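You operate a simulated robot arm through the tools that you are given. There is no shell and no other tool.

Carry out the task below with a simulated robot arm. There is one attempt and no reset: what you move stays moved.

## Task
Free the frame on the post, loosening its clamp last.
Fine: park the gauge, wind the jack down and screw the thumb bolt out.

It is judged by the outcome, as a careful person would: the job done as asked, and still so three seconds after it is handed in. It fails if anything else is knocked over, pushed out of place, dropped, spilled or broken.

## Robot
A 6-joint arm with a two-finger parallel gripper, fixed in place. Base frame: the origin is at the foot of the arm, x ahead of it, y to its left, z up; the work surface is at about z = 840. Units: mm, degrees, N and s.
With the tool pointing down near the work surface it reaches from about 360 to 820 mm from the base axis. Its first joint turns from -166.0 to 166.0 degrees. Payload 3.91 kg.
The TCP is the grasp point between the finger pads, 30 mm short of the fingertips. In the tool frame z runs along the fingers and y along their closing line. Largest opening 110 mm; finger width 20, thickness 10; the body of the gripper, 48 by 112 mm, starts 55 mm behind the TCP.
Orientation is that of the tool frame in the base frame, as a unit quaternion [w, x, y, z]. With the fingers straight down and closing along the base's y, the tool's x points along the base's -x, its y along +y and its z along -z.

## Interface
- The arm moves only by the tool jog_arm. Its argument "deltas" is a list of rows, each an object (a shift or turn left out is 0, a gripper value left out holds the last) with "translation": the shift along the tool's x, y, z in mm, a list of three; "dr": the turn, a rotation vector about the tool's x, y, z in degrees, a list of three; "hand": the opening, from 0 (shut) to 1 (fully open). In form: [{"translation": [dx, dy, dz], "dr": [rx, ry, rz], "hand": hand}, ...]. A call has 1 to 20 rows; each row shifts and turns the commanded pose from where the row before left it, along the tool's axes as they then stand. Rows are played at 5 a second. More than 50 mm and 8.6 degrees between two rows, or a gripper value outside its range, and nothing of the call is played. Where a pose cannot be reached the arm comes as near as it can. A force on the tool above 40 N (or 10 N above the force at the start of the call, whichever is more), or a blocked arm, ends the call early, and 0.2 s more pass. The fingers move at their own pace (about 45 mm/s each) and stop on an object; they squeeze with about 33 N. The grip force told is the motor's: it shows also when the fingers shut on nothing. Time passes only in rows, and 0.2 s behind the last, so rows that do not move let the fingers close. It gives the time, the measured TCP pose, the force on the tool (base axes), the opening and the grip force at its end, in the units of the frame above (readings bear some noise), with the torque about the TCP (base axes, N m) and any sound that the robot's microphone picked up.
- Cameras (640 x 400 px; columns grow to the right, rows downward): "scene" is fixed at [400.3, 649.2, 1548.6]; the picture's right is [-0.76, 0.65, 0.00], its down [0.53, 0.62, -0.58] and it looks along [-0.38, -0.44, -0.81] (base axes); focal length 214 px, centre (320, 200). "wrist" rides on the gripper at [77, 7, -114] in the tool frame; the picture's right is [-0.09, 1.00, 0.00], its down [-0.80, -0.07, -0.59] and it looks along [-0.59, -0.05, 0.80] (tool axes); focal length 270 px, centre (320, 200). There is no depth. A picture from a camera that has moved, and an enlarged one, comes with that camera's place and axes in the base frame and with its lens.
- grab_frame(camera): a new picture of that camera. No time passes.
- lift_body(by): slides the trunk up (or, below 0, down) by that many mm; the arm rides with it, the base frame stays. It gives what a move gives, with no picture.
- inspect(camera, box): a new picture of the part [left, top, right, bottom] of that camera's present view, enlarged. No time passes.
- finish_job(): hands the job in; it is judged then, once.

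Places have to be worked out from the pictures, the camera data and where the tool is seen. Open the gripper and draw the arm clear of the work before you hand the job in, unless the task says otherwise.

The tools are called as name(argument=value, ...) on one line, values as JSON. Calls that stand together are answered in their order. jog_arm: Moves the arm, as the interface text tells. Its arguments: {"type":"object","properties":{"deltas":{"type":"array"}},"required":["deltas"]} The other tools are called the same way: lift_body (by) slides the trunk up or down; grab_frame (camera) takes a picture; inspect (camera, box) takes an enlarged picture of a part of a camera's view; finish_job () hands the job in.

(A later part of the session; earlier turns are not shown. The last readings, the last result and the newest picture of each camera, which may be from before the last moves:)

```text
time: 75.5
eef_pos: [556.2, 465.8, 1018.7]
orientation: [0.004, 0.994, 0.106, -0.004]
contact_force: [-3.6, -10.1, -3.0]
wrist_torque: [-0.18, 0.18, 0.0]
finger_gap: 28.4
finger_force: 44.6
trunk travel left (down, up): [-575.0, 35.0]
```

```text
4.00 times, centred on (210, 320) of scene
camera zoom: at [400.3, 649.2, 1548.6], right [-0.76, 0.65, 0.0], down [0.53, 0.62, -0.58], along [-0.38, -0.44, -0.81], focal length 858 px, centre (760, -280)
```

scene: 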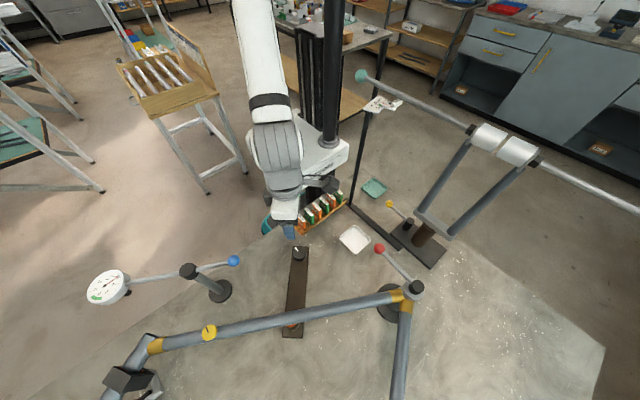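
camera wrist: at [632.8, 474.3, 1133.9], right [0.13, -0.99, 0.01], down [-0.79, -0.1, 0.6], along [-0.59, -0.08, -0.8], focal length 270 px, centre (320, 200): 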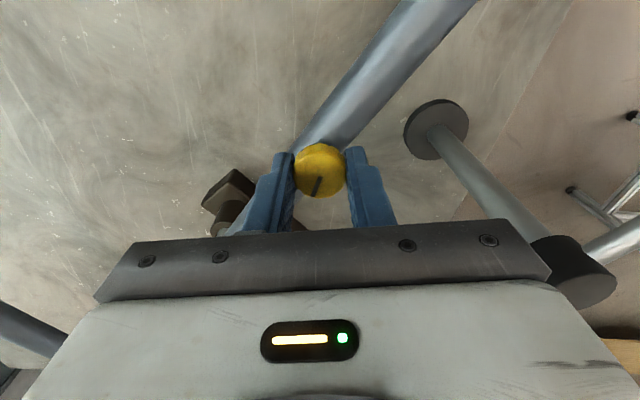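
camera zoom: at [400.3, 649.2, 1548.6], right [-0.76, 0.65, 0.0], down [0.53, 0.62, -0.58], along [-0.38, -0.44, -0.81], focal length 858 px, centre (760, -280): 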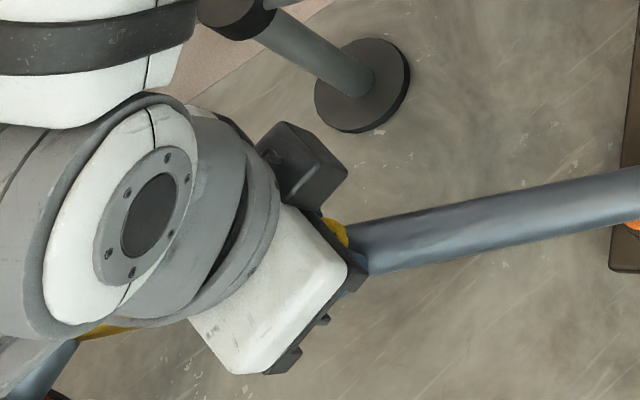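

260° turned so far with the knob gripped firmly. I'll open, swing the wrist back ~255° around the knob, and regrip.

jog_arm(deltas=[{"translation": [0, 0, 0], "hand": 0.5}, {"translation": [0, 0, 0]}, {"translation": [0, 0, -2]}, {"dr": [0, 0, 8.5]}, {"dr": [0, 0, 8.5]}, {"dr": [0, 0, 8.5]}, {"dr": [0, 0, 8.5]}, {"dr": [0, 0, 8.5]}, {"dr": [0, 0, 8.5]}, {"dr": [0, 0, 8.5]}, {"dr": [0, 0, 8.5]}, {"dr": [0, 0, 8.5]}, {"dr": [0, 0, 8.5]}, {"dr": [0, 0, 8.5]}, {"dr": [0, 0, 8.5]}, {"dr": [0, 0, 8.5]}, {"dr": [0, 0, 8.5]}, {"dr": [0, 0, 8.5]}])

jog_arm(deltas=[{"dr": [0, 0, 8.5]}, {"dr": [0, 0, 8.5]}, {"dr": [0, 0, 8.5]}, {"dr": [0, 0, 8.5]}, {"dr": [0, 0, 8.5]}, {"dr": [0, 0, 8.5]}, {"dr": [0, 0, 8.5]}, {"dr": [0, 0, 8.5]}, {"dr": [0, 0, 8.5]}, {"dr": [0, 0, 8.5]}, {"dr": [0, 0, 8.5]}, {"dr": [0, 0, 8.5]}, {"dr": [0, 0, 8.5]}, {"dr": [0, 0, 8.5]}, {"dr": [0, 0, 8.5]}, {"translation": [0, 0, 0]}])

inspect(camera="wrist", box=[200, 80, 440, 240])

inspect(camera="scene", box=[150, 270, 270, 370])

```text
time: 79.3
eef_pos: [556.4, 465.9, 1021.8]
orientation: [-0.006, -0.534, 0.845, -0.002]
contact_force: [0.0, -0.1, 0.6]
wrist_torque: [0.01, 0.0, -0.03]
finger_gap: 54.8
finger_force: 0.1
trunk travel left (down, up): [-575.0, 35.0]
```

```text
time: 82.7
eef_pos: [556.1, 466.6, 1020.4]
orientation: [0.0, 0.522, 0.853, -0.005]
contact_force: [-0.6, 0.5, 0.3]
wrist_torque: [-0.01, 0.02, 0.0]
finger_gap: 55.2
finger_force: 0.1
trunk travel left (down, up): [-575.0, 35.0]
```

```text
2.50 times, centred on (320, 160) of wrist
camera zoom: at [527.3, 536.9, 1135.4], right [0.93, 0.38, -0.01], down [0.31, -0.74, 0.6], along [0.22, -0.56, -0.8], focal length 676 px, centre (320, 300)
```

zoom: 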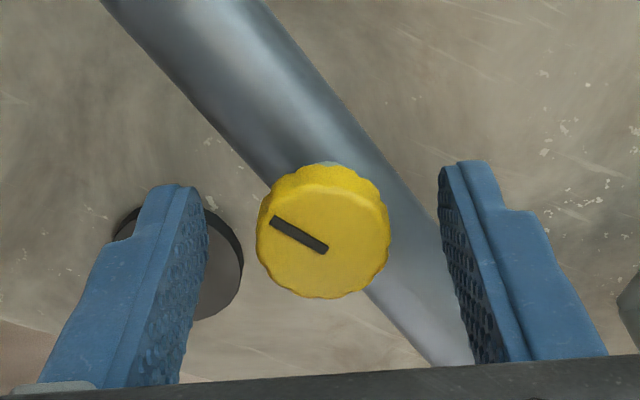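

```text
4.00 times, centred on (210, 320) of scene
camera zoom: at [400.3, 649.2, 1548.6], right [-0.76, 0.65, 0.0], down [0.53, 0.62, -0.58], along [-0.38, -0.44, -0.81], focal length 858 px, centre (760, -280)
```

zoom: 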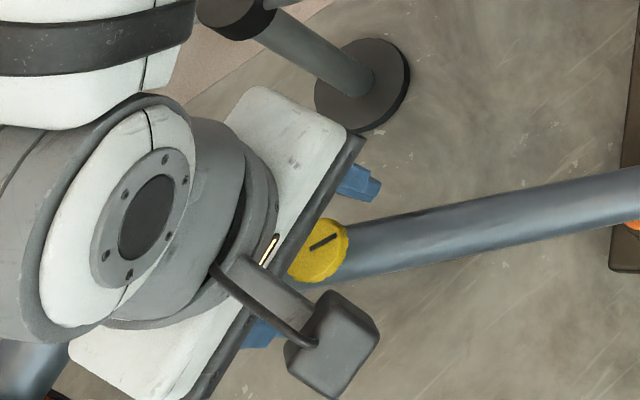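

The mark advanced ~260° CCW and the knob rose ~2 mm. Regripping and continuing for another cycle.

jog_arm(deltas=[{"translation": [0, 0, 1.5], "hand": 0.15}, {"translation": [0, 0, 0]}, {"translation": [0, 0, 0]}, {"translation": [0, 0, 0]}])

```text
time: 83.7
eef_pos: [555.7, 467.2, 1019.6]
orientation: [0.0, 0.521, 0.853, -0.006]
contact_force: [5.1, 2.0, 1.7]
wrist_torque: [0.1, -0.1, 0.0]
finger_gap: 28.6
finger_force: 44.9
trunk travel left (down, up): [-575.0, 35.0]
```

Small offset; shift 0.6 mm and turn ~96° CCW with a slight upward follow.

jog_arm(deltas=[{"translation": [0, 0.6, 0]}, {"translation": [0, 0, -0.06], "dr": [0, 0, -8]}, {"translation": [0, 0, -0.06], "dr": [0, 0, -8]}, {"translation": [0, 0, -0.06], "dr": [0, 0, -8]}, {"translation": [0, 0, -0.06], "dr": [0, 0, -8]}, {"translation": [0, 0, -0.06], "dr": [0, 0, -8]}, {"translation": [0, 0, -0.06], "dr": [0, 0, -8]}, {"translation": [0, 0, -0.06], "dr": [0, 0, -8]}, {"translation": [0, 0, -0.06], "dr": [0, 0, -8]}, {"translation": [0, 0, -0.06], "dr": [0, 0, -8]}, {"translation": [0, 0, -0.06], "dr": [0, 0, -8]}, {"translation": [0, 0, -0.06], "dr": [0, 0, -8]}, {"translation": [0, 0, -0.06], "dr": [0, 0, -8]}, {"translation": [0, 0, 0]}, {"translation": [0, 0, 0]}])

inspect(camera="wrist", box=[200, 80, 440, 240])

```text
time: 86.9
eef_pos: [557.1, 465.3, 1021.5]
orientation: [-0.006, -0.286, 0.958, -0.004]
contact_force: [-16.0, -20.6, -12.9]
wrist_torque: [-0.41, 0.34, 0.01]
finger_gap: 28.5
finger_force: 45.3
trunk travel left (down, up): [-575.0, 35.0]
```

```text
2.50 times, centred on (320, 160) of wrist
camera zoom: at [488.2, 427.7, 1137.2], right [-0.47, 0.88, -0.01], down [0.71, 0.39, 0.59], along [0.52, 0.27, -0.81], focal length 676 px, centre (320, 300)
```

zoom: 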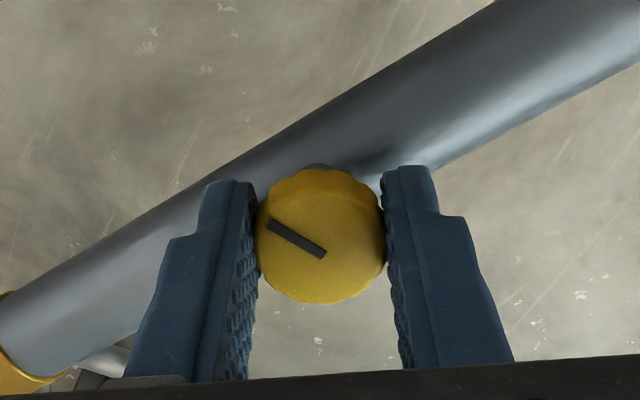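

Side force accumulated (grip slightly off the bolt axis). Relaxing, then continuing.

jog_arm(deltas=[{"translation": [3, -1, 1.3]}, {"translation": [0, 0, 0]}, {"translation": [0, 0, 0]}])

jog_arm(deltas=[{"translation": [0, 0, -0.06], "dr": [0, 0, -8]}, {"translation": [0, 0, -0.06], "dr": [0, 0, -8]}, {"translation": [0, 0, -0.06], "dr": [0, 0, -8]}, {"translation": [0, 0, -0.06], "dr": [0, 0, -8]}, {"translation": [0, 0, -0.06], "dr": [0, 0, -8]}, {"translation": [0, 0, -0.06], "dr": [0, 0, -8]}, {"translation": [0, 0, -0.06], "dr": [0, 0, -8]}, {"translation": [0, 0, -0.06], "dr": [0, 0, -8]}, {"translation": [0, 0, 0]}, {"translation": [0, 0, 0]}])

```text
time: 87.7
eef_pos: [556.2, 464.6, 1021.3]
orientation: [-0.002, -0.286, 0.958, -0.002]
contact_force: [-3.7, -3.8, -6.8]
wrist_torque: [0.14, -0.1, 0.03]
finger_gap: 28.5
finger_force: 44.9
trunk travel left (down, up): [-575.0, 35.0]
```

```text
time: 89.9
eef_pos: [558.3, 463.3, 1021.0]
orientation: [0.004, 0.75, -0.661, 0.002]
contact_force: [18.3, 8.4, 11.1]
wrist_torque: [0.33, -0.33, 0.0]
finger_gap: 28.3
finger_force: 44.3
trunk travel left (down, up): [-575.0, 35.0]
```

Relax again and continue.

jog_arm(deltas=[{"translation": [-0.8, -2.7, -1.5]}, {"translation": [0, 0, 0]}, {"translation": [0, 0, 0]}])

jog_arm(deltas=[{"translation": [0, 0, -0.06], "dr": [0, 0, -8]}, {"translation": [0, 0, -0.06], "dr": [0, 0, -8]}, {"translation": [0, 0, -0.06], "dr": [0, 0, -8]}, {"translation": [0, 0, -0.06], "dr": [0, 0, -8]}, {"translation": [0, 0, -0.06], "dr": [0, 0, -8]}, {"translation": [0, 0, -0.06], "dr": [0, 0, -8]}, {"translation": [0, 0, 0]}, {"translation": [0, 0, 0]}])

inspect(camera="wrist", box=[200, 80, 440, 240])

```text
time: 90.7
eef_pos: [557.0, 463.8, 1020.5]
orientation: [0.006, 0.75, -0.661, 0.001]
contact_force: [3.1, -0.9, 5.7]
wrist_torque: [-0.11, 0.03, 0.03]
finger_gap: 28.4
finger_force: 45.1
trunk travel left (down, up): [-575.0, 35.0]
```

```text
time: 92.5
eef_pos: [559.0, 463.5, 1022.5]
orientation: [0.006, 0.954, -0.298, -0.001]
contact_force: [-0.8, -2.3, -7.5]
wrist_torque: [-0.05, 0.02, -0.02]
finger_gap: 28.5
finger_force: 45.4
trunk travel left (down, up): [-575.0, 35.0]
```

```text
2.50 times, centred on (320, 160) of wrist
camera zoom: at [618.0, 414.7, 1137.1], right [-0.64, -0.77, 0.01], down [-0.61, 0.52, 0.59], along [-0.46, 0.37, -0.8], focal length 676 px, centre (320, 300)
```

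zoom: 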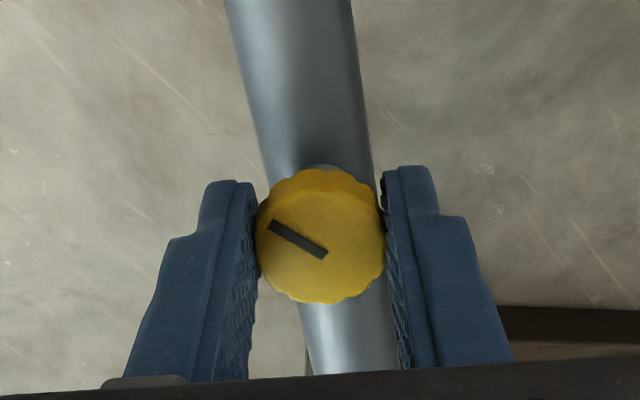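

Continuing the last ~48° of this cycle.

jog_arm(deltas=[{"translation": [0, 0, -0.06], "dr": [0, 0, -8]}, {"translation": [0, 0, -0.06], "dr": [0, 0, -8]}, {"translation": [0, 0, -0.06], "dr": [0, 0, -8]}, {"translation": [0, 0, -0.06], "dr": [0, 0, -8]}, {"translation": [0, 0, -0.06], "dr": [0, 0, -8]}, {"translation": [0, 0, -0.06], "dr": [0, 0, -8]}, {"translation": [0, 0, 0]}, {"translation": [0, 0, 0]}])

inspect(camera="wrist", box=[200, 80, 440, 240])

```text
time: 94.3
eef_pos: [559.8, 465.2, 1022.4]
orientation: [0.004, 0.993, 0.116, -0.004]
contact_force: [1.6, 3.2, -5.6]
wrist_torque: [0.05, 0.11, 0.0]
finger_gap: 28.7
finger_force: 45.3
trunk travel left (down, up): [-575.0, 35.0]
```

```text
2.50 times, centred on (320, 160) of wrist
camera zoom: at [635.2, 476.2, 1136.8], right [0.14, -0.99, 0.01], down [-0.79, -0.11, 0.6], along [-0.59, -0.09, -0.8], focal length 676 px, centre (320, 300)
```

zoom: 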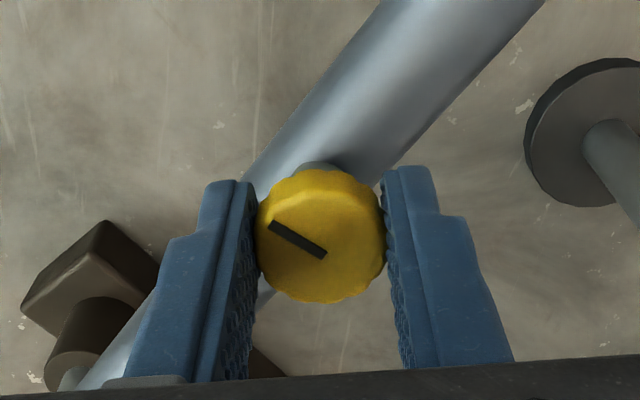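

~515° total. I'll open, swing back, and check the bolt height.

jog_arm(deltas=[{"translation": [0, 0, 0], "hand": 0.5}, {"translation": [0, 0, 0]}, {"translation": [0, 0, -2]}, {"dr": [0, 0, 8.5]}, {"dr": [0, 0, 8.5]}, {"dr": [0, 0, 8.5]}, {"dr": [0, 0, 8.5]}, {"dr": [0, 0, 8.5]}, {"dr": [0, 0, 8.5]}, {"dr": [0, 0, 8.5]}, {"dr": [0, 0, 8.5]}, {"dr": [0, 0, 8.5]}, {"dr": [0, 0, 8.5]}, {"dr": [0, 0, 8.5]}, {"dr": [0, 0, 8.5]}, {"dr": [0, 0, 8.5]}, {"dr": [0, 0, 8.5]}, {"dr": [0, 0, 8.5]}])

jog_arm(deltas=[{"dr": [0, 0, 8.5]}, {"dr": [0, 0, 8.5]}, {"dr": [0, 0, 8.5]}, {"dr": [0, 0, 8.5]}, {"dr": [0, 0, 8.5]}, {"dr": [0, 0, 8.5]}, {"dr": [0, 0, 8.5]}, {"dr": [0, 0, 8.5]}, {"dr": [0, 0, 8.5]}, {"dr": [0, 0, 8.5]}, {"dr": [0, 0, 8.5]}, {"dr": [0, 0, 8.5]}, {"dr": [0, 0, 8.5]}, {"dr": [0, 0, 8.5]}, {"dr": [0, 0, 8.5]}, {"translation": [0, 0, 0]}])

inspect(camera="wrist", box=[200, 80, 440, 240])

inspect(camera="scene", box=[180, 300, 240, 350])

```text
time: 98.1
eef_pos: [556.8, 464.8, 1025.4]
orientation: [-0.005, -0.542, 0.84, -0.003]
contact_force: [0.4, -0.9, -0.3]
wrist_torque: [0.02, 0.0, 0.02]
finger_gap: 54.9
finger_force: 0.0
trunk travel left (down, up): [-575.0, 35.0]
```

```text
time: 101.5
eef_pos: [557.4, 464.8, 1024.9]
orientation: [0.001, 0.514, 0.858, -0.005]
contact_force: [0.4, -0.6, -0.1]
wrist_torque: [0.0, -0.01, -0.03]
finger_gap: 55.1
finger_force: 0.1
trunk travel left (down, up): [-575.0, 35.0]
```

```text
2.50 times, centred on (320, 160) of wrist
camera zoom: at [527.5, 535.7, 1139.2], right [0.92, 0.39, -0.01], down [0.32, -0.73, 0.6], along [0.23, -0.55, -0.8], focal length 676 px, centre (320, 300)
```

zoom: 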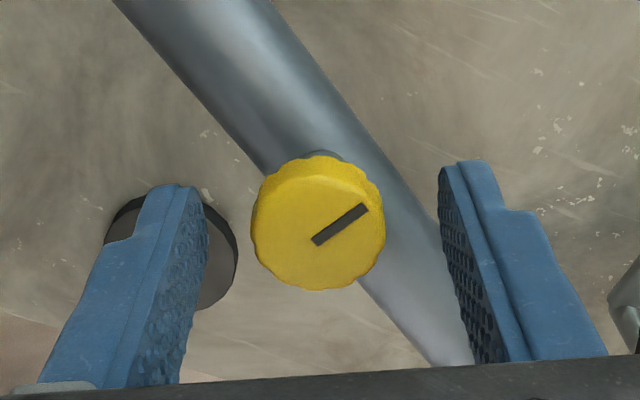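

```text
8.00 times, centred on (210, 325) of scene
camera zoom: at [400.3, 649.2, 1548.6], right [-0.76, 0.65, 0.0], down [0.53, 0.62, -0.58], along [-0.38, -0.44, -0.81], focal length 1716 px, centre (1200, -800)
```

zoom: 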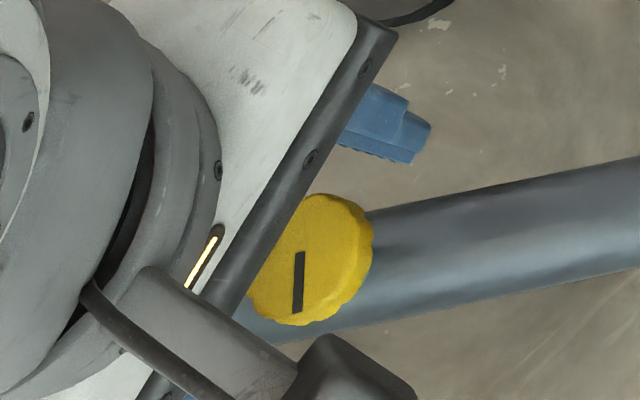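

From the relaxed positions I get the bolt axis at (557.8,465.2); the TCP is now within ~0.5 mm of it. The bolt has risen ~4 mm. Regrip and turn a longer stretch.

jog_arm(deltas=[{"translation": [-0.2, 0.5, 3.5], "hand": 0.15}, {"translation": [0, 0, 0]}, {"translation": [0, 0, 0]}, {"translation": [0, 0, 0]}])

jog_arm(deltas=[{"translation": [0, 0, -0.06], "dr": [0, 0, -8]}, {"translation": [0, 0, -0.06], "dr": [0, 0, -8]}, {"translation": [0, 0, -0.06], "dr": [0, 0, -8]}, {"translation": [0, 0, -0.06], "dr": [0, 0, -8]}, {"translation": [0, 0, -0.06], "dr": [0, 0, -8]}, {"translation": [0, 0, -0.06], "dr": [0, 0, -8]}, {"translation": [0, 0, -0.06], "dr": [0, 0, -8]}, {"translation": [0, 0, -0.06], "dr": [0, 0, -8]}, {"translation": [0, 0, -0.06], "dr": [0, 0, -8]}, {"translation": [0, 0, -0.06], "dr": [0, 0, -8]}, {"translation": [0, 0, -0.06], "dr": [0, 0, -8]}, {"translation": [0, 0, -0.06], "dr": [0, 0, -8]}, {"translation": [0, 0, 0]}, {"translation": [0, 0, 0]}])

inspect(camera="wrist", box=[200, 80, 440, 240])

```text
time: 102.5
eef_pos: [557.4, 464.6, 1022.0]
orientation: [0.0, 0.514, 0.858, -0.006]
contact_force: [-3.4, -3.0, -1.4]
wrist_torque: [-0.09, 0.06, -0.01]
finger_gap: 28.5
finger_force: 44.8
trunk travel left (down, up): [-575.0, 35.0]
```

```text
time: 105.5
eef_pos: [558.0, 467.0, 1023.7]
orientation: [-0.004, -0.295, 0.956, -0.005]
contact_force: [-2.3, 7.2, -2.2]
wrist_torque: [0.11, 0.09, -0.19]
finger_gap: 28.5
finger_force: 44.7
trunk travel left (down, up): [-575.0, 35.0]
```

```text
2.50 times, centred on (320, 160) of wrist
camera zoom: at [491.0, 427.9, 1138.4], right [-0.49, 0.87, -0.01], down [0.7, 0.4, 0.59], along [0.51, 0.28, -0.81], focal length 676 px, centre (320, 300)
```

zoom: 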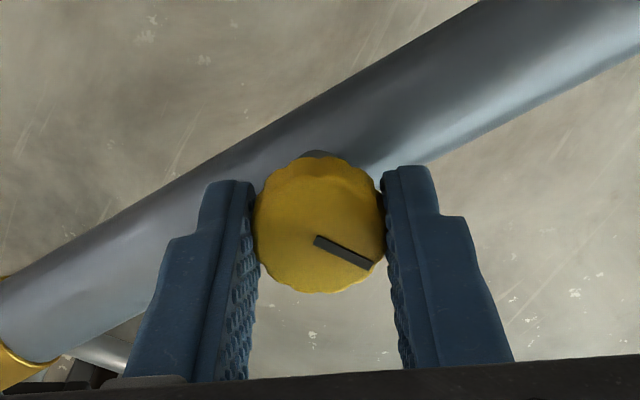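

The mark slipped relative to the fingers (torque -0.19), with the net knob rotation at ~540°, i.e. an end stop at 1.5 turns. I'll verify with another ~24° of turn.

jog_arm(deltas=[{"translation": [0, 0, 0], "dr": [0, 0, -6]}, {"dr": [0, 0, -6]}, {"dr": [0, 0, -6]}, {"dr": [0, 0, -6]}, {"translation": [0, 0, 0]}])

inspect(camera="wrist", box=[200, 80, 440, 240])

```text
time: 106.7
eef_pos: [557.7, 466.5, 1023.0]
orientation: [-0.005, -0.487, 0.873, -0.003]
contact_force: [-4.9, 6.2, 2.4]
wrist_torque: [0.1, 0.16, -0.25]
finger_gap: 28.5
finger_force: 44.9
trunk travel left (down, up): [-575.0, 35.0]
```

```text
2.50 times, centred on (320, 160) of wrist
camera zoom: at [511.3, 403.4, 1138.5], right [-0.8, 0.6, 0.0], down [0.48, 0.65, 0.59], along [0.35, 0.47, -0.81], focal length 676 px, centre (320, 300)
```

zoom: 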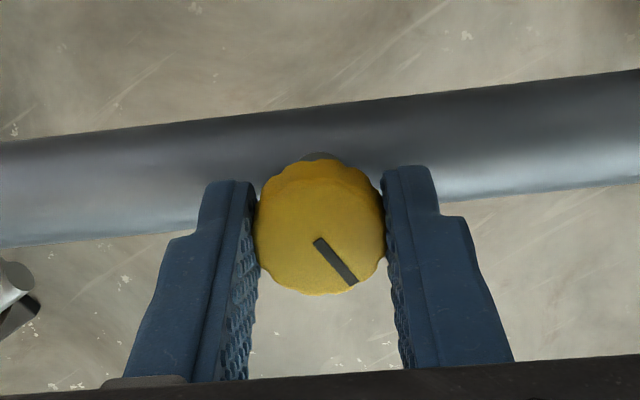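

Confirmed: the thumb bolt is at its out-stop (fingers slip). I'll release, rise, and travel toward the clamp for a good look.

jog_arm(deltas=[{"translation": [0, 0, 0], "hand": 0.55}, {"translation": [0, 0, 0]}, {"translation": [0, 0, -40]}, {"translation": [0, 0, -40]}, {"translation": [0, 0, -40]}, {"translation": [0, 0, -40]}, {"translation": [8.8, 37.8, 0]}, {"translation": [8.8, 37.8, 0]}, {"translation": [8.8, 37.8, 0]}, {"translation": [8.8, 37.8, 0]}, {"translation": [8.8, 37.8, 0]}, {"translation": [8.8, 37.8, 0]}, {"translation": [8.8, 37.8, 0]}, {"translation": [8.8, 37.8, 0]}, {"translation": [8.8, 37.8, 0]}, {"translation": [8.8, 37.8, 0]}, {"translation": [0, 0, 0]}])

grab_frame(camera="wrist")

grab_frame(camera="scene")

```text
time: 110.3
eef_pos: [191.3, 589.9, 1183.8]
orientation: [-0.005, -0.486, 0.874, -0.002]
contact_force: [-0.2, 0.2, -0.1]
wrist_torque: [0.02, -0.01, -0.01]
finger_gap: 60.7
finger_force: 0.2
trunk travel left (down, up): [-575.0, 35.0]
```

```text
taken
camera wrist: at [145.1, 527.9, 1299.9], right [-0.8, 0.6, 0.0], down [0.49, 0.65, 0.59], along [0.35, 0.47, -0.81], focal length 270 px, centre (320, 200)
```

wrist: 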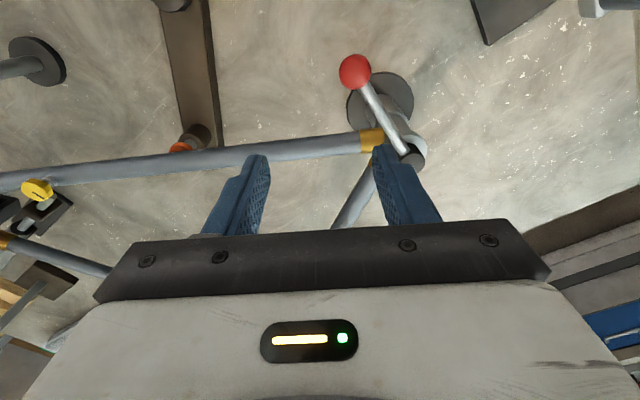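

```text
taken
```

scene: 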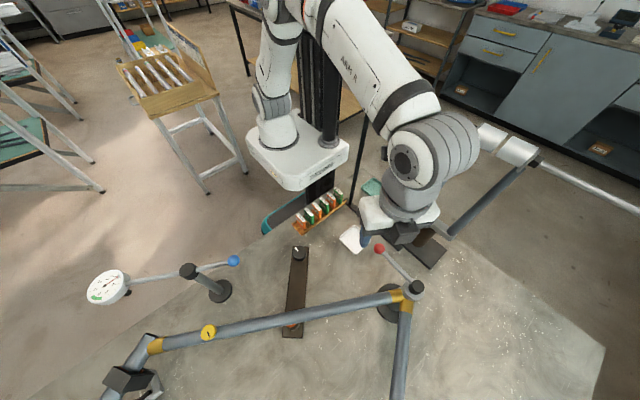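

Let me look closely at the clamp lever and where the arm is relative to the roller stand.

inspect(camera="wrist", box=[310, 40, 470, 180])

inspect(camera="scene", box=[340, 200, 480, 340])

inspect(camera="scene", box=[300, 0, 560, 260])

```text
2.86 times, centred on (390, 110) of wrist
camera zoom: at [145.1, 527.9, 1299.9], right [-0.8, 0.6, 0.0], down [0.49, 0.65, 0.59], along [0.35, 0.47, -0.81], focal length 772 px, centre (120, 457)
```

zoom: 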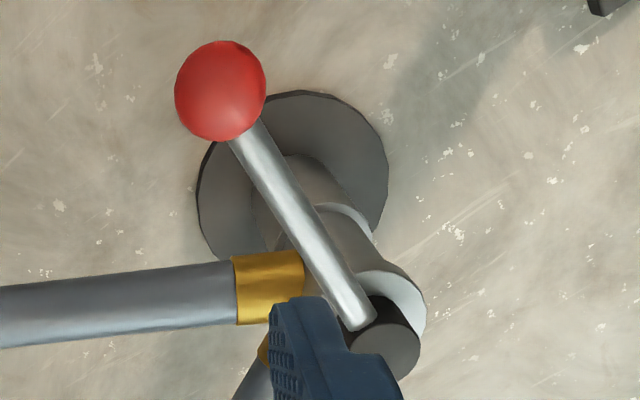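

```text
2.86 times, centred on (410, 270) of scene
camera zoom: at [400.3, 649.2, 1548.6], right [-0.76, 0.65, 0.0], down [0.53, 0.62, -0.58], along [-0.38, -0.44, -0.81], focal length 613 px, centre (63, 0)
```

zoom: 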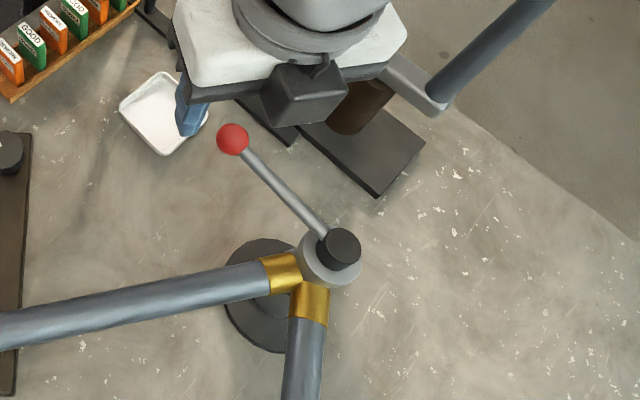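

```text
1.54 times, centred on (430, 130) of scene
camera zoom: at [400.3, 649.2, 1548.6], right [-0.76, 0.65, 0.0], down [0.53, 0.62, -0.58], along [-0.38, -0.44, -0.81], focal length 330 px, centre (151, 308)
```

zoom: 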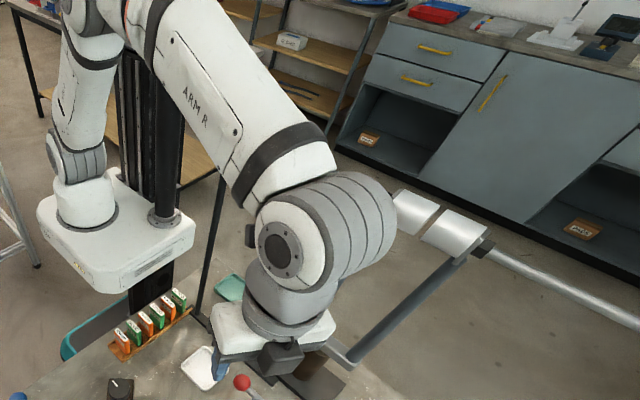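

The red ball is at about (148,586,1040), pivot about (143,702). I'll yaw the tool so its x points radially (272°) and move above the ball.

jog_arm(deltas=[{"dr": [0, 0, -8.5]}, {"dr": [0, 0, -8.5]}, {"dr": [0, 0, -8.5]}, {"dr": [0, 0, -8.5]}, {"translation": [1, 21.7, 0], "hand": 0.6}, {"translation": [1, 21.7, 20]}, {"translation": [0, 0, 20]}, {"translation": [0, 0, 0]}])

grab_frame(camera="wrist")

grab_frame(camera="scene")

```text
time: 112.1
eef_pos: [147.0, 584.7, 1143.9]
orientation: [0.005, 0.721, -0.693, 0.001]
contact_force: [-0.8, -0.1, -0.9]
wrist_torque: [-0.02, 0.01, -0.01]
finger_gap: 65.9
finger_force: 0.2
trunk travel left (down, up): [-575.0, 35.0]
```

```text
taken
camera wrist: at [144.0, 507.4, 1260.3], right [-1.0, 0.05, 0.0], down [0.04, 0.81, 0.59], along [0.02, 0.59, -0.81], focal length 270 px, centre (320, 200)
```

wrist: 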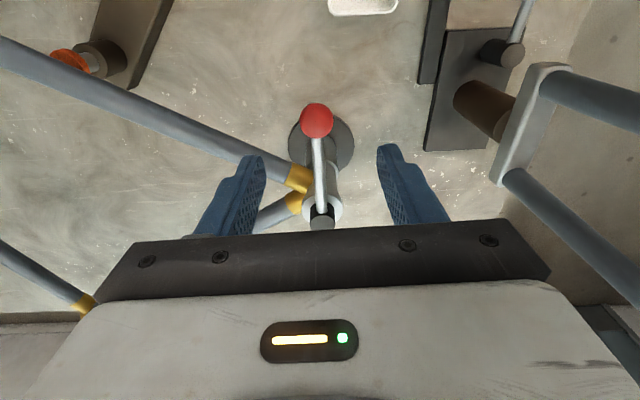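

```text
taken
```

scene: 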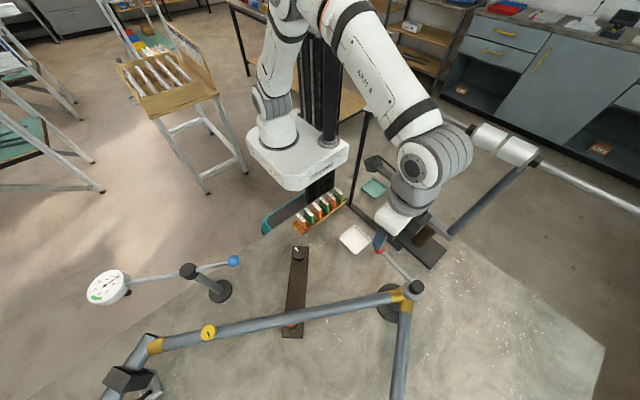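

Ball is directly below at about (148.3,585.7,1040). I'll descend around it and check.

jog_arm(deltas=[{"translation": [-1, -1, 35], "hand": 0.5}, {"translation": [0, 0, 35]}, {"translation": [0, 0, 22]}, {"translation": [0, 0, 10]}, {"translation": [0, 0, 0]}])

grab_frame(camera="wrist")

inspect(camera="scene", box=[340, 160, 480, 320])

```text
time: 113.3
eef_pos: [148.3, 585.6, 1042.0]
orientation: [0.005, 0.72, -0.694, 0.001]
contact_force: [0.7, -0.5, -0.2]
wrist_torque: [0.01, 0.01, 0.02]
finger_gap: 55.0
finger_force: 0.1
trunk travel left (down, up): [-575.0, 35.0]
```

```text
taken
camera wrist: at [144.9, 509.3, 1157.7], right [-1.0, 0.05, 0.0], down [0.04, 0.81, 0.59], along [0.03, 0.59, -0.81], focal length 270 px, centre (320, 200)
```

wrist: 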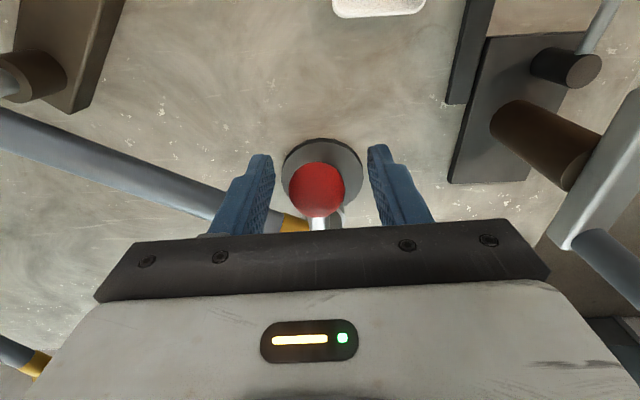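

```text
2.50 times, centred on (410, 240) of scene
camera zoom: at [400.3, 649.2, 1548.6], right [-0.76, 0.65, 0.0], down [0.53, 0.62, -0.58], along [-0.38, -0.44, -0.81], focal length 536 px, centre (95, 100)
```

zoom: 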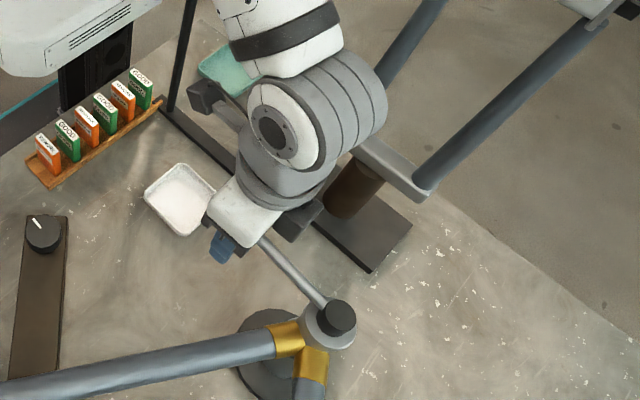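

The ball is caged centrally. I'll close to ~30 mm and test-push counter-clockwise (loosening) by a few degrees, watching the force.

jog_arm(deltas=[{"translation": [0, 0, 0], "hand": 0.27}, {"translation": [0, 0, 0]}, {"translation": [0, 0, 0]}, {"translation": [-0.16, -6.1, 0], "dr": [0, 0, -3]}, {"translation": [-0.16, -6.1, 0], "dr": [0, 0, -3]}, {"translation": [0, 0, 0]}])

inspect(camera="scene", box=[340, 160, 480, 320])

grab_frame(camera="wrist")

```text
time: 114.7
eef_pos: [155.5, 589.3, 1042.1]
orientation: [0.005, 0.756, -0.655, 0.001]
contact_force: [-22.9, 4.8, 1.2]
wrist_torque: [0.15, -0.06, -0.24]
finger_gap: 40.6
finger_force: 11.5
trunk travel left (down, up): [-575.0, 35.0]
```

```text
2.50 times, centred on (410, 240) of scene
camera zoom: at [400.3, 649.2, 1548.6], right [-0.76, 0.65, 0.0], down [0.53, 0.62, -0.58], along [-0.38, -0.44, -0.81], focal length 536 px, centre (95, 100)
```

zoom: 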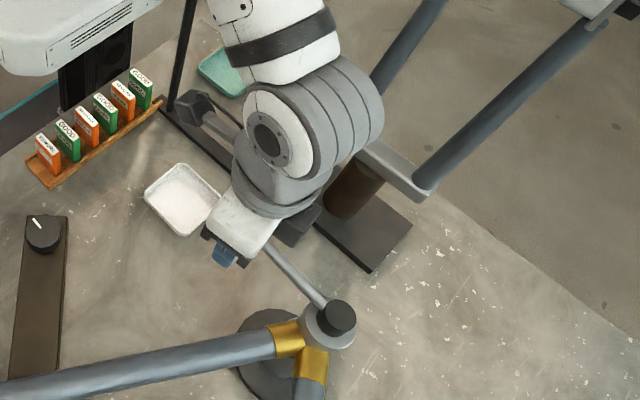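

```text
taken
camera wrist: at [160.9, 511.5, 1157.9], right [-1.0, -0.06, 0.0], down [-0.04, 0.81, 0.59], along [-0.04, 0.59, -0.81], focal length 270 px, centre (320, 200)
```

wrist: 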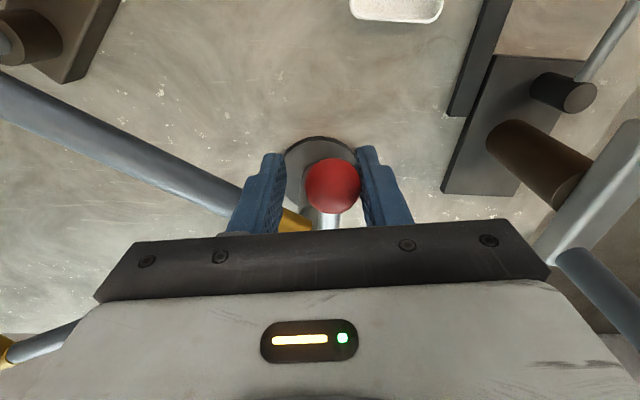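

CCW is blocked: ~23 N of push opened the fingers to 40 mm but the ball stayed at (148.8,587). I'll return to centre and test the other way gently.

jog_arm(deltas=[{"translation": [-0.16, 6.1, 0], "dr": [0, 0, 3]}, {"translation": [-0.16, 6.1, 0], "dr": [0, 0, 3]}, {"translation": [0, 0, 0]}, {"translation": [0, 0, 0]}])

jog_arm(deltas=[{"translation": [-0.16, 6.1, 0], "dr": [0, 0, 3]}, {"translation": [0, 0, 0]}, {"translation": [0, 0, 0]}])

grab_frame(camera="wrist")

```text
time: 115.7
eef_pos: [148.8, 586.8, 1041.0]
orientation: [0.004, 0.721, -0.693, 0.002]
contact_force: [1.3, -0.6, -0.3]
wrist_torque: [0.03, 0.04, 0.05]
finger_gap: 30.2
finger_force: 0.2
trunk travel left (down, up): [-575.0, 35.0]
```

```text
time: 116.5
eef_pos: [142.6, 587.8, 1041.7]
orientation: [-0.005, -0.702, 0.712, -0.001]
contact_force: [-0.5, -0.9, -0.4]
wrist_torque: [-0.02, -0.03, 0.02]
finger_gap: 29.9
finger_force: 0.2
trunk travel left (down, up): [-575.0, 35.0]
```

```text
taken
camera wrist: at [134.4, 510.0, 1157.1], right [-0.99, 0.1, 0.0], down [0.08, 0.81, 0.59], along [0.06, 0.58, -0.81], focal length 270 px, centre (320, 200)
```

wrist: 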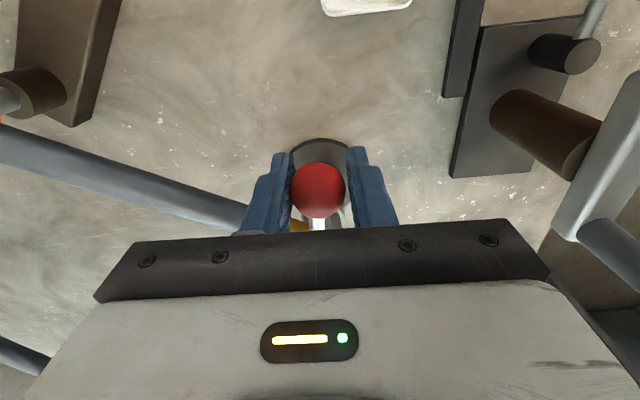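

The lever moves freely clockwise (ball followed with ~0 N), so CCW was the tight stop and clockwise loosens it. The roller stand's uprights stand near x≈-72, so I'll go in small steps and watch clearance.

jog_arm(deltas=[{"translation": [-0.16, 6.1, 0], "dr": [0, 0, 3]}, {"translation": [-0.16, 6.1, 0], "dr": [0, 0, 3]}, {"translation": [-0.16, 6.1, 0], "dr": [0, 0, 3]}, {"translation": [-0.16, 6.1, 0], "dr": [0, 0, 3]}, {"translation": [0, 0, 0]}])

grab_frame(camera="wrist")

grab_frame(camera="scene")

```text
time: 117.7
eef_pos: [118.8, 590.1, 1042.4]
orientation: [-0.005, -0.624, 0.781, -0.001]
contact_force: [0.9, 0.5, -0.1]
wrist_torque: [0.01, -0.01, 0.02]
finger_gap: 30.2
finger_force: 0.2
trunk travel left (down, up): [-575.0, 35.0]
```

```text
taken
camera wrist: at [94.9, 515.7, 1157.2], right [-0.95, 0.31, 0.0], down [0.25, 0.77, 0.59], along [0.18, 0.56, -0.81], focal length 270 px, centre (320, 200)
```

wrist: 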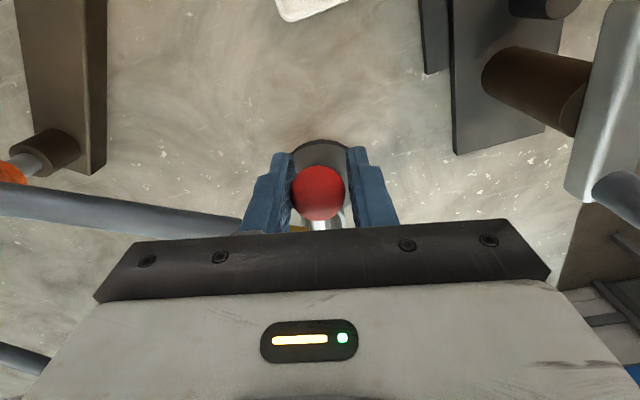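

```text
taken
```

scene: 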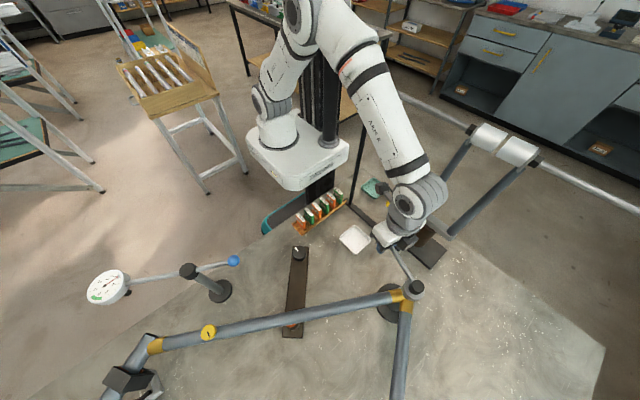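

Free motion, 15° so far. Continuing in small steps.

jog_arm(deltas=[{"translation": [-0.16, 6.1, 0], "dr": [0, 0, 3]}, {"translation": [-0.16, 6.1, 0], "dr": [0, 0, 3]}, {"translation": [-0.16, 6.1, 0], "dr": [0, 0, 3]}, {"translation": [-0.16, 6.1, 0], "dr": [0, 0, 3]}, {"translation": [-0.16, 6.1, 0], "dr": [0, 0, 3]}, {"translation": [0, 0, 0]}])

grab_frame(camera="wrist")

inspect(camera="scene", box=[340, 100, 540, 320])

```text
time: 119.1
eef_pos: [88.6, 600.6, 1042.8]
orientation: [-0.005, -0.517, 0.856, -0.002]
contact_force: [0.5, -0.8, -0.4]
wrist_torque: [0.01, 0.01, 0.0]
finger_gap: 30.1
finger_force: 0.4
trunk travel left (down, up): [-575.0, 35.0]
```

```text
taken
camera wrist: at [47.5, 535.7, 1158.2], right [-0.84, 0.54, 0.0], down [0.44, 0.68, 0.59], along [0.32, 0.49, -0.81], focal length 270 px, centre (320, 200)
```

wrist: 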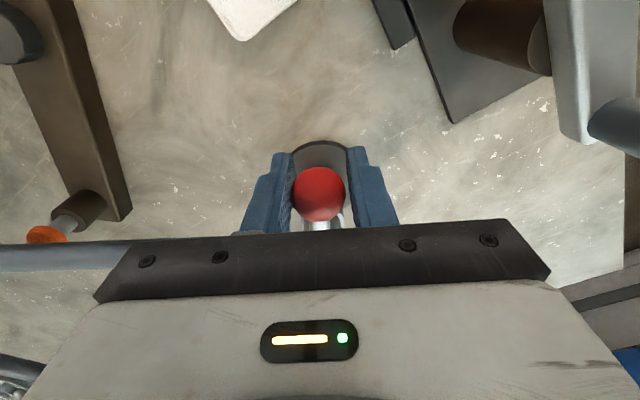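

```text
1.82 times, centred on (440, 210) of scene
camera zoom: at [400.3, 649.2, 1548.6], right [-0.76, 0.65, 0.0], down [0.53, 0.62, -0.58], along [-0.38, -0.44, -0.81], focal length 390 px, centre (102, 182)
```

zoom: 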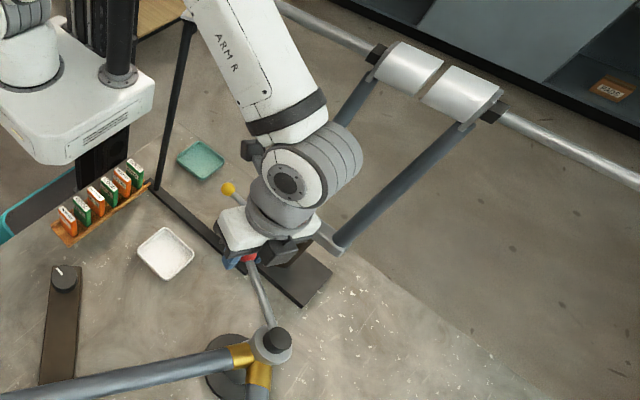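

30° turned, still free. Another 12°, checking for a stop and clearance.

jog_arm(deltas=[{"translation": [-0.16, 6.1, 0], "dr": [0, 0, 3]}, {"translation": [-0.16, 6.1, 0], "dr": [0, 0, 3]}, {"translation": [-0.16, 6.1, 0], "dr": [0, 0, 3]}, {"translation": [-0.16, 6.1, 0], "dr": [0, 0, 3]}, {"translation": [0, 0, 0]}])

grab_frame(camera="wrist")

inspect(camera="scene", box=[340, 100, 540, 320])

```text
time: 120.3
eef_pos: [70.2, 614.5, 1041.9]
orientation: [-0.004, -0.425, 0.905, -0.003]
contact_force: [0.3, -1.0, -0.4]
wrist_torque: [-0.04, 0.01, -0.02]
finger_gap: 29.8
finger_force: 0.5
trunk travel left (down, up): [-575.0, 35.0]
```

```text
taken
camera wrist: at [14.7, 558.8, 1157.5], right [-0.71, 0.71, 0.0], down [0.57, 0.58, 0.59], along [0.41, 0.41, -0.81], focal length 270 px, centre (320, 200)
```

wrist: 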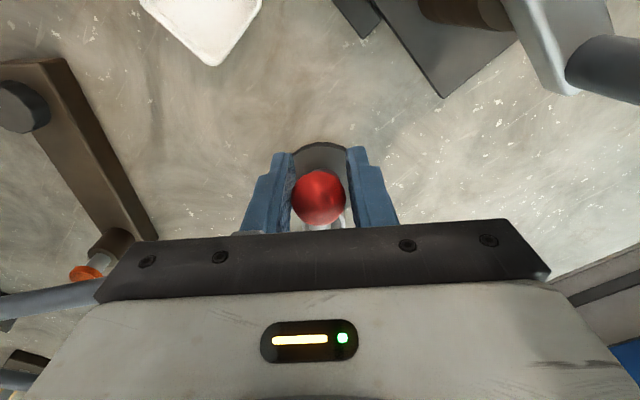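

```text
1.82 times, centred on (440, 210) of scene
camera zoom: at [400.3, 649.2, 1548.6], right [-0.76, 0.65, 0.0], down [0.53, 0.62, -0.58], along [-0.38, -0.44, -0.81], focal length 390 px, centre (102, 182)
```

zoom: 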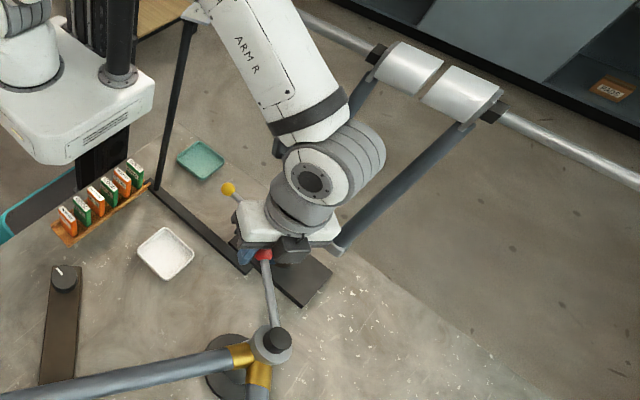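

42° and still free. To keep the camera clear of the stand's uprights I'll now hold the tool yaw fixed and move the ball along its arc by another 10°.

jog_arm(deltas=[{"translation": [-0.2, 5.4, 0]}, {"translation": [-0.3, 5.4, 0]}, {"translation": [-0.6, 5, 0]}, {"translation": [-0.7, 5, 0]}, {"translation": [0, 0, 0]}])

grab_frame(camera="wrist")

inspect(camera="scene", box=[340, 100, 540, 320])

```text
time: 121.5
eef_pos: [53.6, 629.1, 1041.4]
orientation: [-0.005, -0.424, 0.906, -0.002]
contact_force: [0.8, -0.4, 0.6]
wrist_torque: [0.0, -0.01, -0.02]
finger_gap: 29.9
finger_force: 0.0
trunk travel left (down, up): [-575.0, 35.0]
```

```text
taken
camera wrist: at [-0.7, 574.1, 1158.3], right [-0.71, 0.7, 0.0], down [0.57, 0.58, 0.59], along [0.41, 0.41, -0.81], focal length 270 px, centre (320, 200)
```

wrist: 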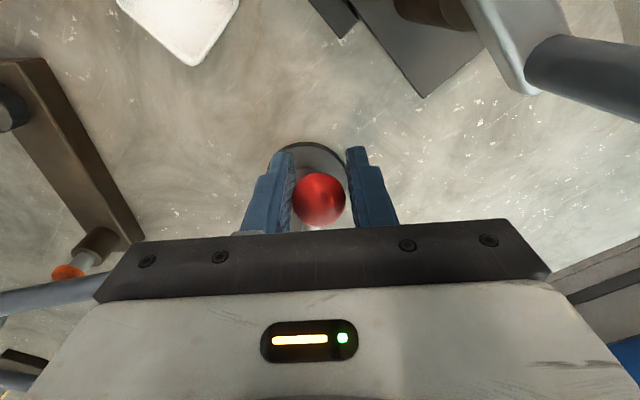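

```text
1.82 times, centred on (440, 210) of scene
camera zoom: at [400.3, 649.2, 1548.6], right [-0.76, 0.65, 0.0], down [0.53, 0.62, -0.58], along [-0.38, -0.44, -0.81], focal length 390 px, centre (102, 182)
```

zoom: 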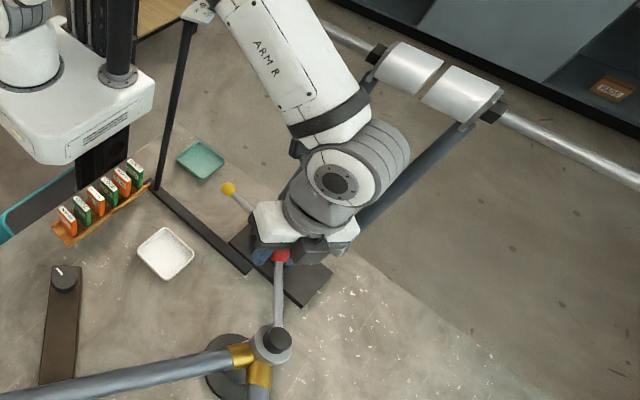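

52°, still free, with ~55 mm clearance between the wrist joint and the stand upright. Continuing 10° more along the arc.

jog_arm(deltas=[{"translation": [-1, 4.9, 0]}, {"translation": [-1.2, 4.9, 0]}, {"translation": [-1.5, 4.8, 0]}, {"translation": [-1.6, 4.8, 0]}, {"translation": [0, 0, 0]}])

grab_frame(camera="wrist")

inspect(camera="scene", box=[340, 100, 540, 320])

```text
time: 122.7
eef_pos: [43.6, 645.0, 1042.1]
orientation: [-0.004, -0.424, 0.906, -0.004]
contact_force: [1.8, -0.8, 0.0]
wrist_torque: [0.03, 0.0, -0.01]
finger_gap: 30.3
finger_force: 0.5
trunk travel left (down, up): [-575.0, 35.0]
```

```text
taken
camera wrist: at [-11.6, 590.5, 1157.6], right [-0.71, 0.7, 0.0], down [0.57, 0.58, 0.59], along [0.41, 0.41, -0.81], focal length 270 px, centre (320, 200)
```

wrist: 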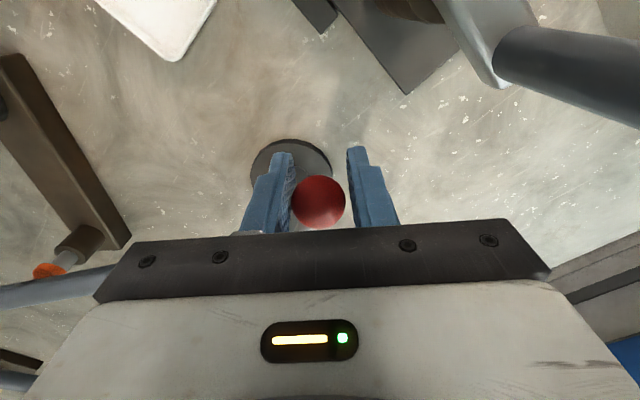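

```text
1.82 times, centred on (440, 210) of scene
camera zoom: at [400.3, 649.2, 1548.6], right [-0.76, 0.65, 0.0], down [0.53, 0.62, -0.58], along [-0.38, -0.44, -0.81], focal length 390 px, centre (102, 182)
```

zoom: 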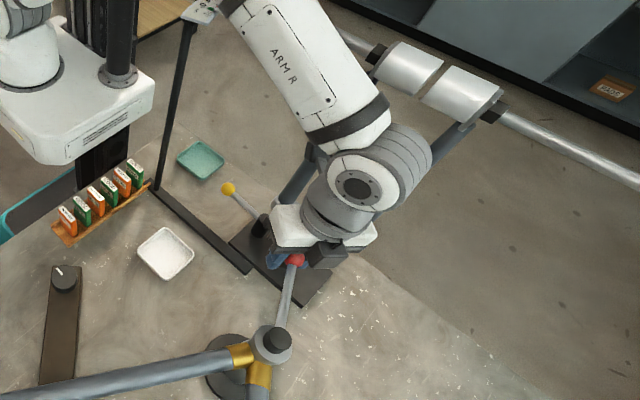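

Ball tracking gives a better circle: pivot ≈ (147,692), R ≈ 105.5, lever now turned ~68°. I'll recentre on the ball, align yaw a bit, and continue about 13° more.

jog_arm(deltas=[{"translation": [-4.3, -0.4, 0]}, {"translation": [-4.2, -0.4, 0]}, {"dr": [0, 0, 6]}, {"dr": [0, 0, 6]}, {"translation": [-1.6, 4.5, 0]}, {"translation": [-1.6, 4.5, 0]}, {"translation": [-1.6, 4.5, 0]}, {"translation": [-2, 4.2, 0]}, {"translation": [-2, 4.1, 0]}, {"translation": [0, 0, 0]}])

grab_frame(camera="wrist")

inspect(camera="scene", box=[340, 100, 540, 320])

```text
time: 124.9
eef_pos: [43.1, 674.2, 1042.7]
orientation: [-0.004, -0.327, 0.945, -0.003]
contact_force: [0.5, -0.5, 0.8]
wrist_torque: [0.02, 0.02, 0.0]
finger_gap: 30.1
finger_force: 0.4
trunk travel left (down, up): [-575.0, 35.0]
```

```text
taken
camera wrist: at [-22.2, 631.8, 1158.7], right [-0.55, 0.84, 0.0], down [0.68, 0.45, 0.59], along [0.49, 0.32, -0.81], focal length 270 px, centre (320, 200)
```

wrist: 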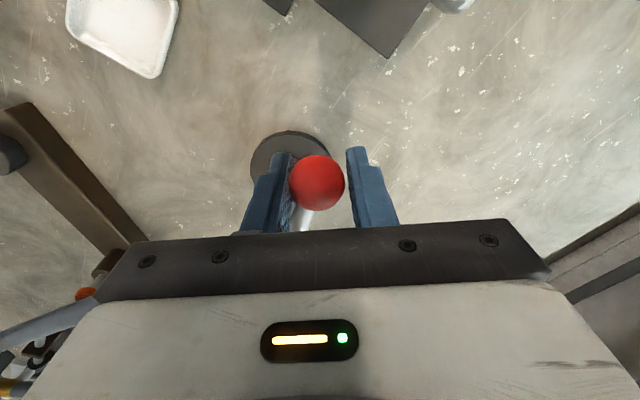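

```text
1.82 times, centred on (440, 210) of scene
camera zoom: at [400.3, 649.2, 1548.6], right [-0.76, 0.65, 0.0], down [0.53, 0.62, -0.58], along [-0.38, -0.44, -0.81], focal length 390 px, centre (102, 182)
```

zoom: 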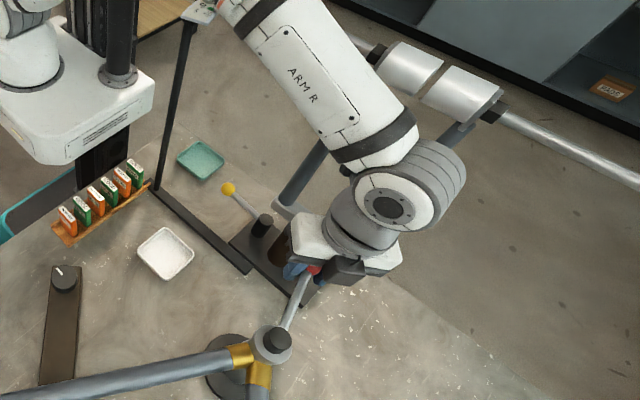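

~80° and still free. Rotating yaw another 12° and continuing to ~95°.

jog_arm(deltas=[{"dr": [0, 0, 6]}, {"dr": [0, 0, 6]}, {"translation": [-1.3, 4.1, 0]}, {"translation": [-1.4, 4.1, 0]}, {"translation": [-1.8, 4.2, 0]}, {"translation": [-1.9, 4.2, 0]}, {"translation": [0, 0, 0]}])

grab_frame(camera="wrist")

inspect(camera="scene", box=[340, 100, 540, 320])

```text
time: 126.5
eef_pos: [41.8, 691.8, 1042.3]
orientation: [-0.004, -0.227, 0.974, -0.004]
contact_force: [0.8, 0.0, 0.0]
wrist_torque: [-0.01, 0.02, 0.01]
finger_gap: 29.9
finger_force: 0.1
trunk travel left (down, up): [-575.0, 35.0]
```

```text
taken
camera wrist: at [-30.5, 663.6, 1157.0], right [-0.36, 0.93, -0.01], down [0.75, 0.3, 0.59], along [0.55, 0.21, -0.81], focal length 270 px, centre (320, 200)
```

wrist: 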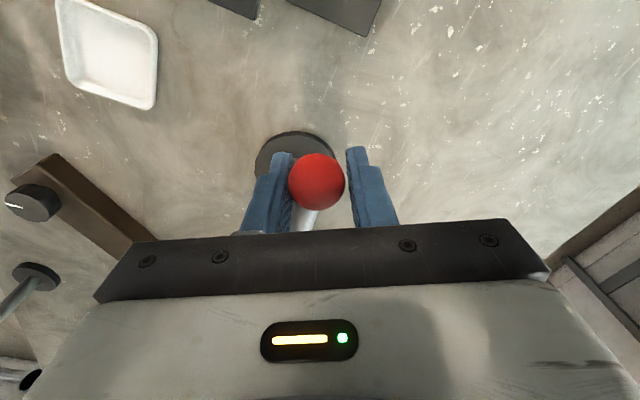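

```text
1.82 times, centred on (440, 210) of scene
camera zoom: at [400.3, 649.2, 1548.6], right [-0.76, 0.65, 0.0], down [0.53, 0.62, -0.58], along [-0.38, -0.44, -0.81], focal length 390 px, centre (102, 182)
```

zoom: 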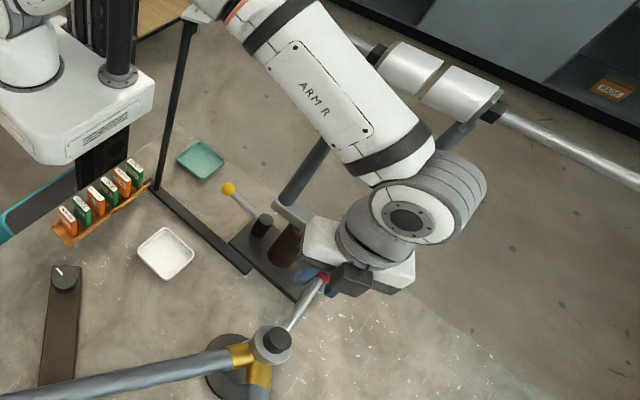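

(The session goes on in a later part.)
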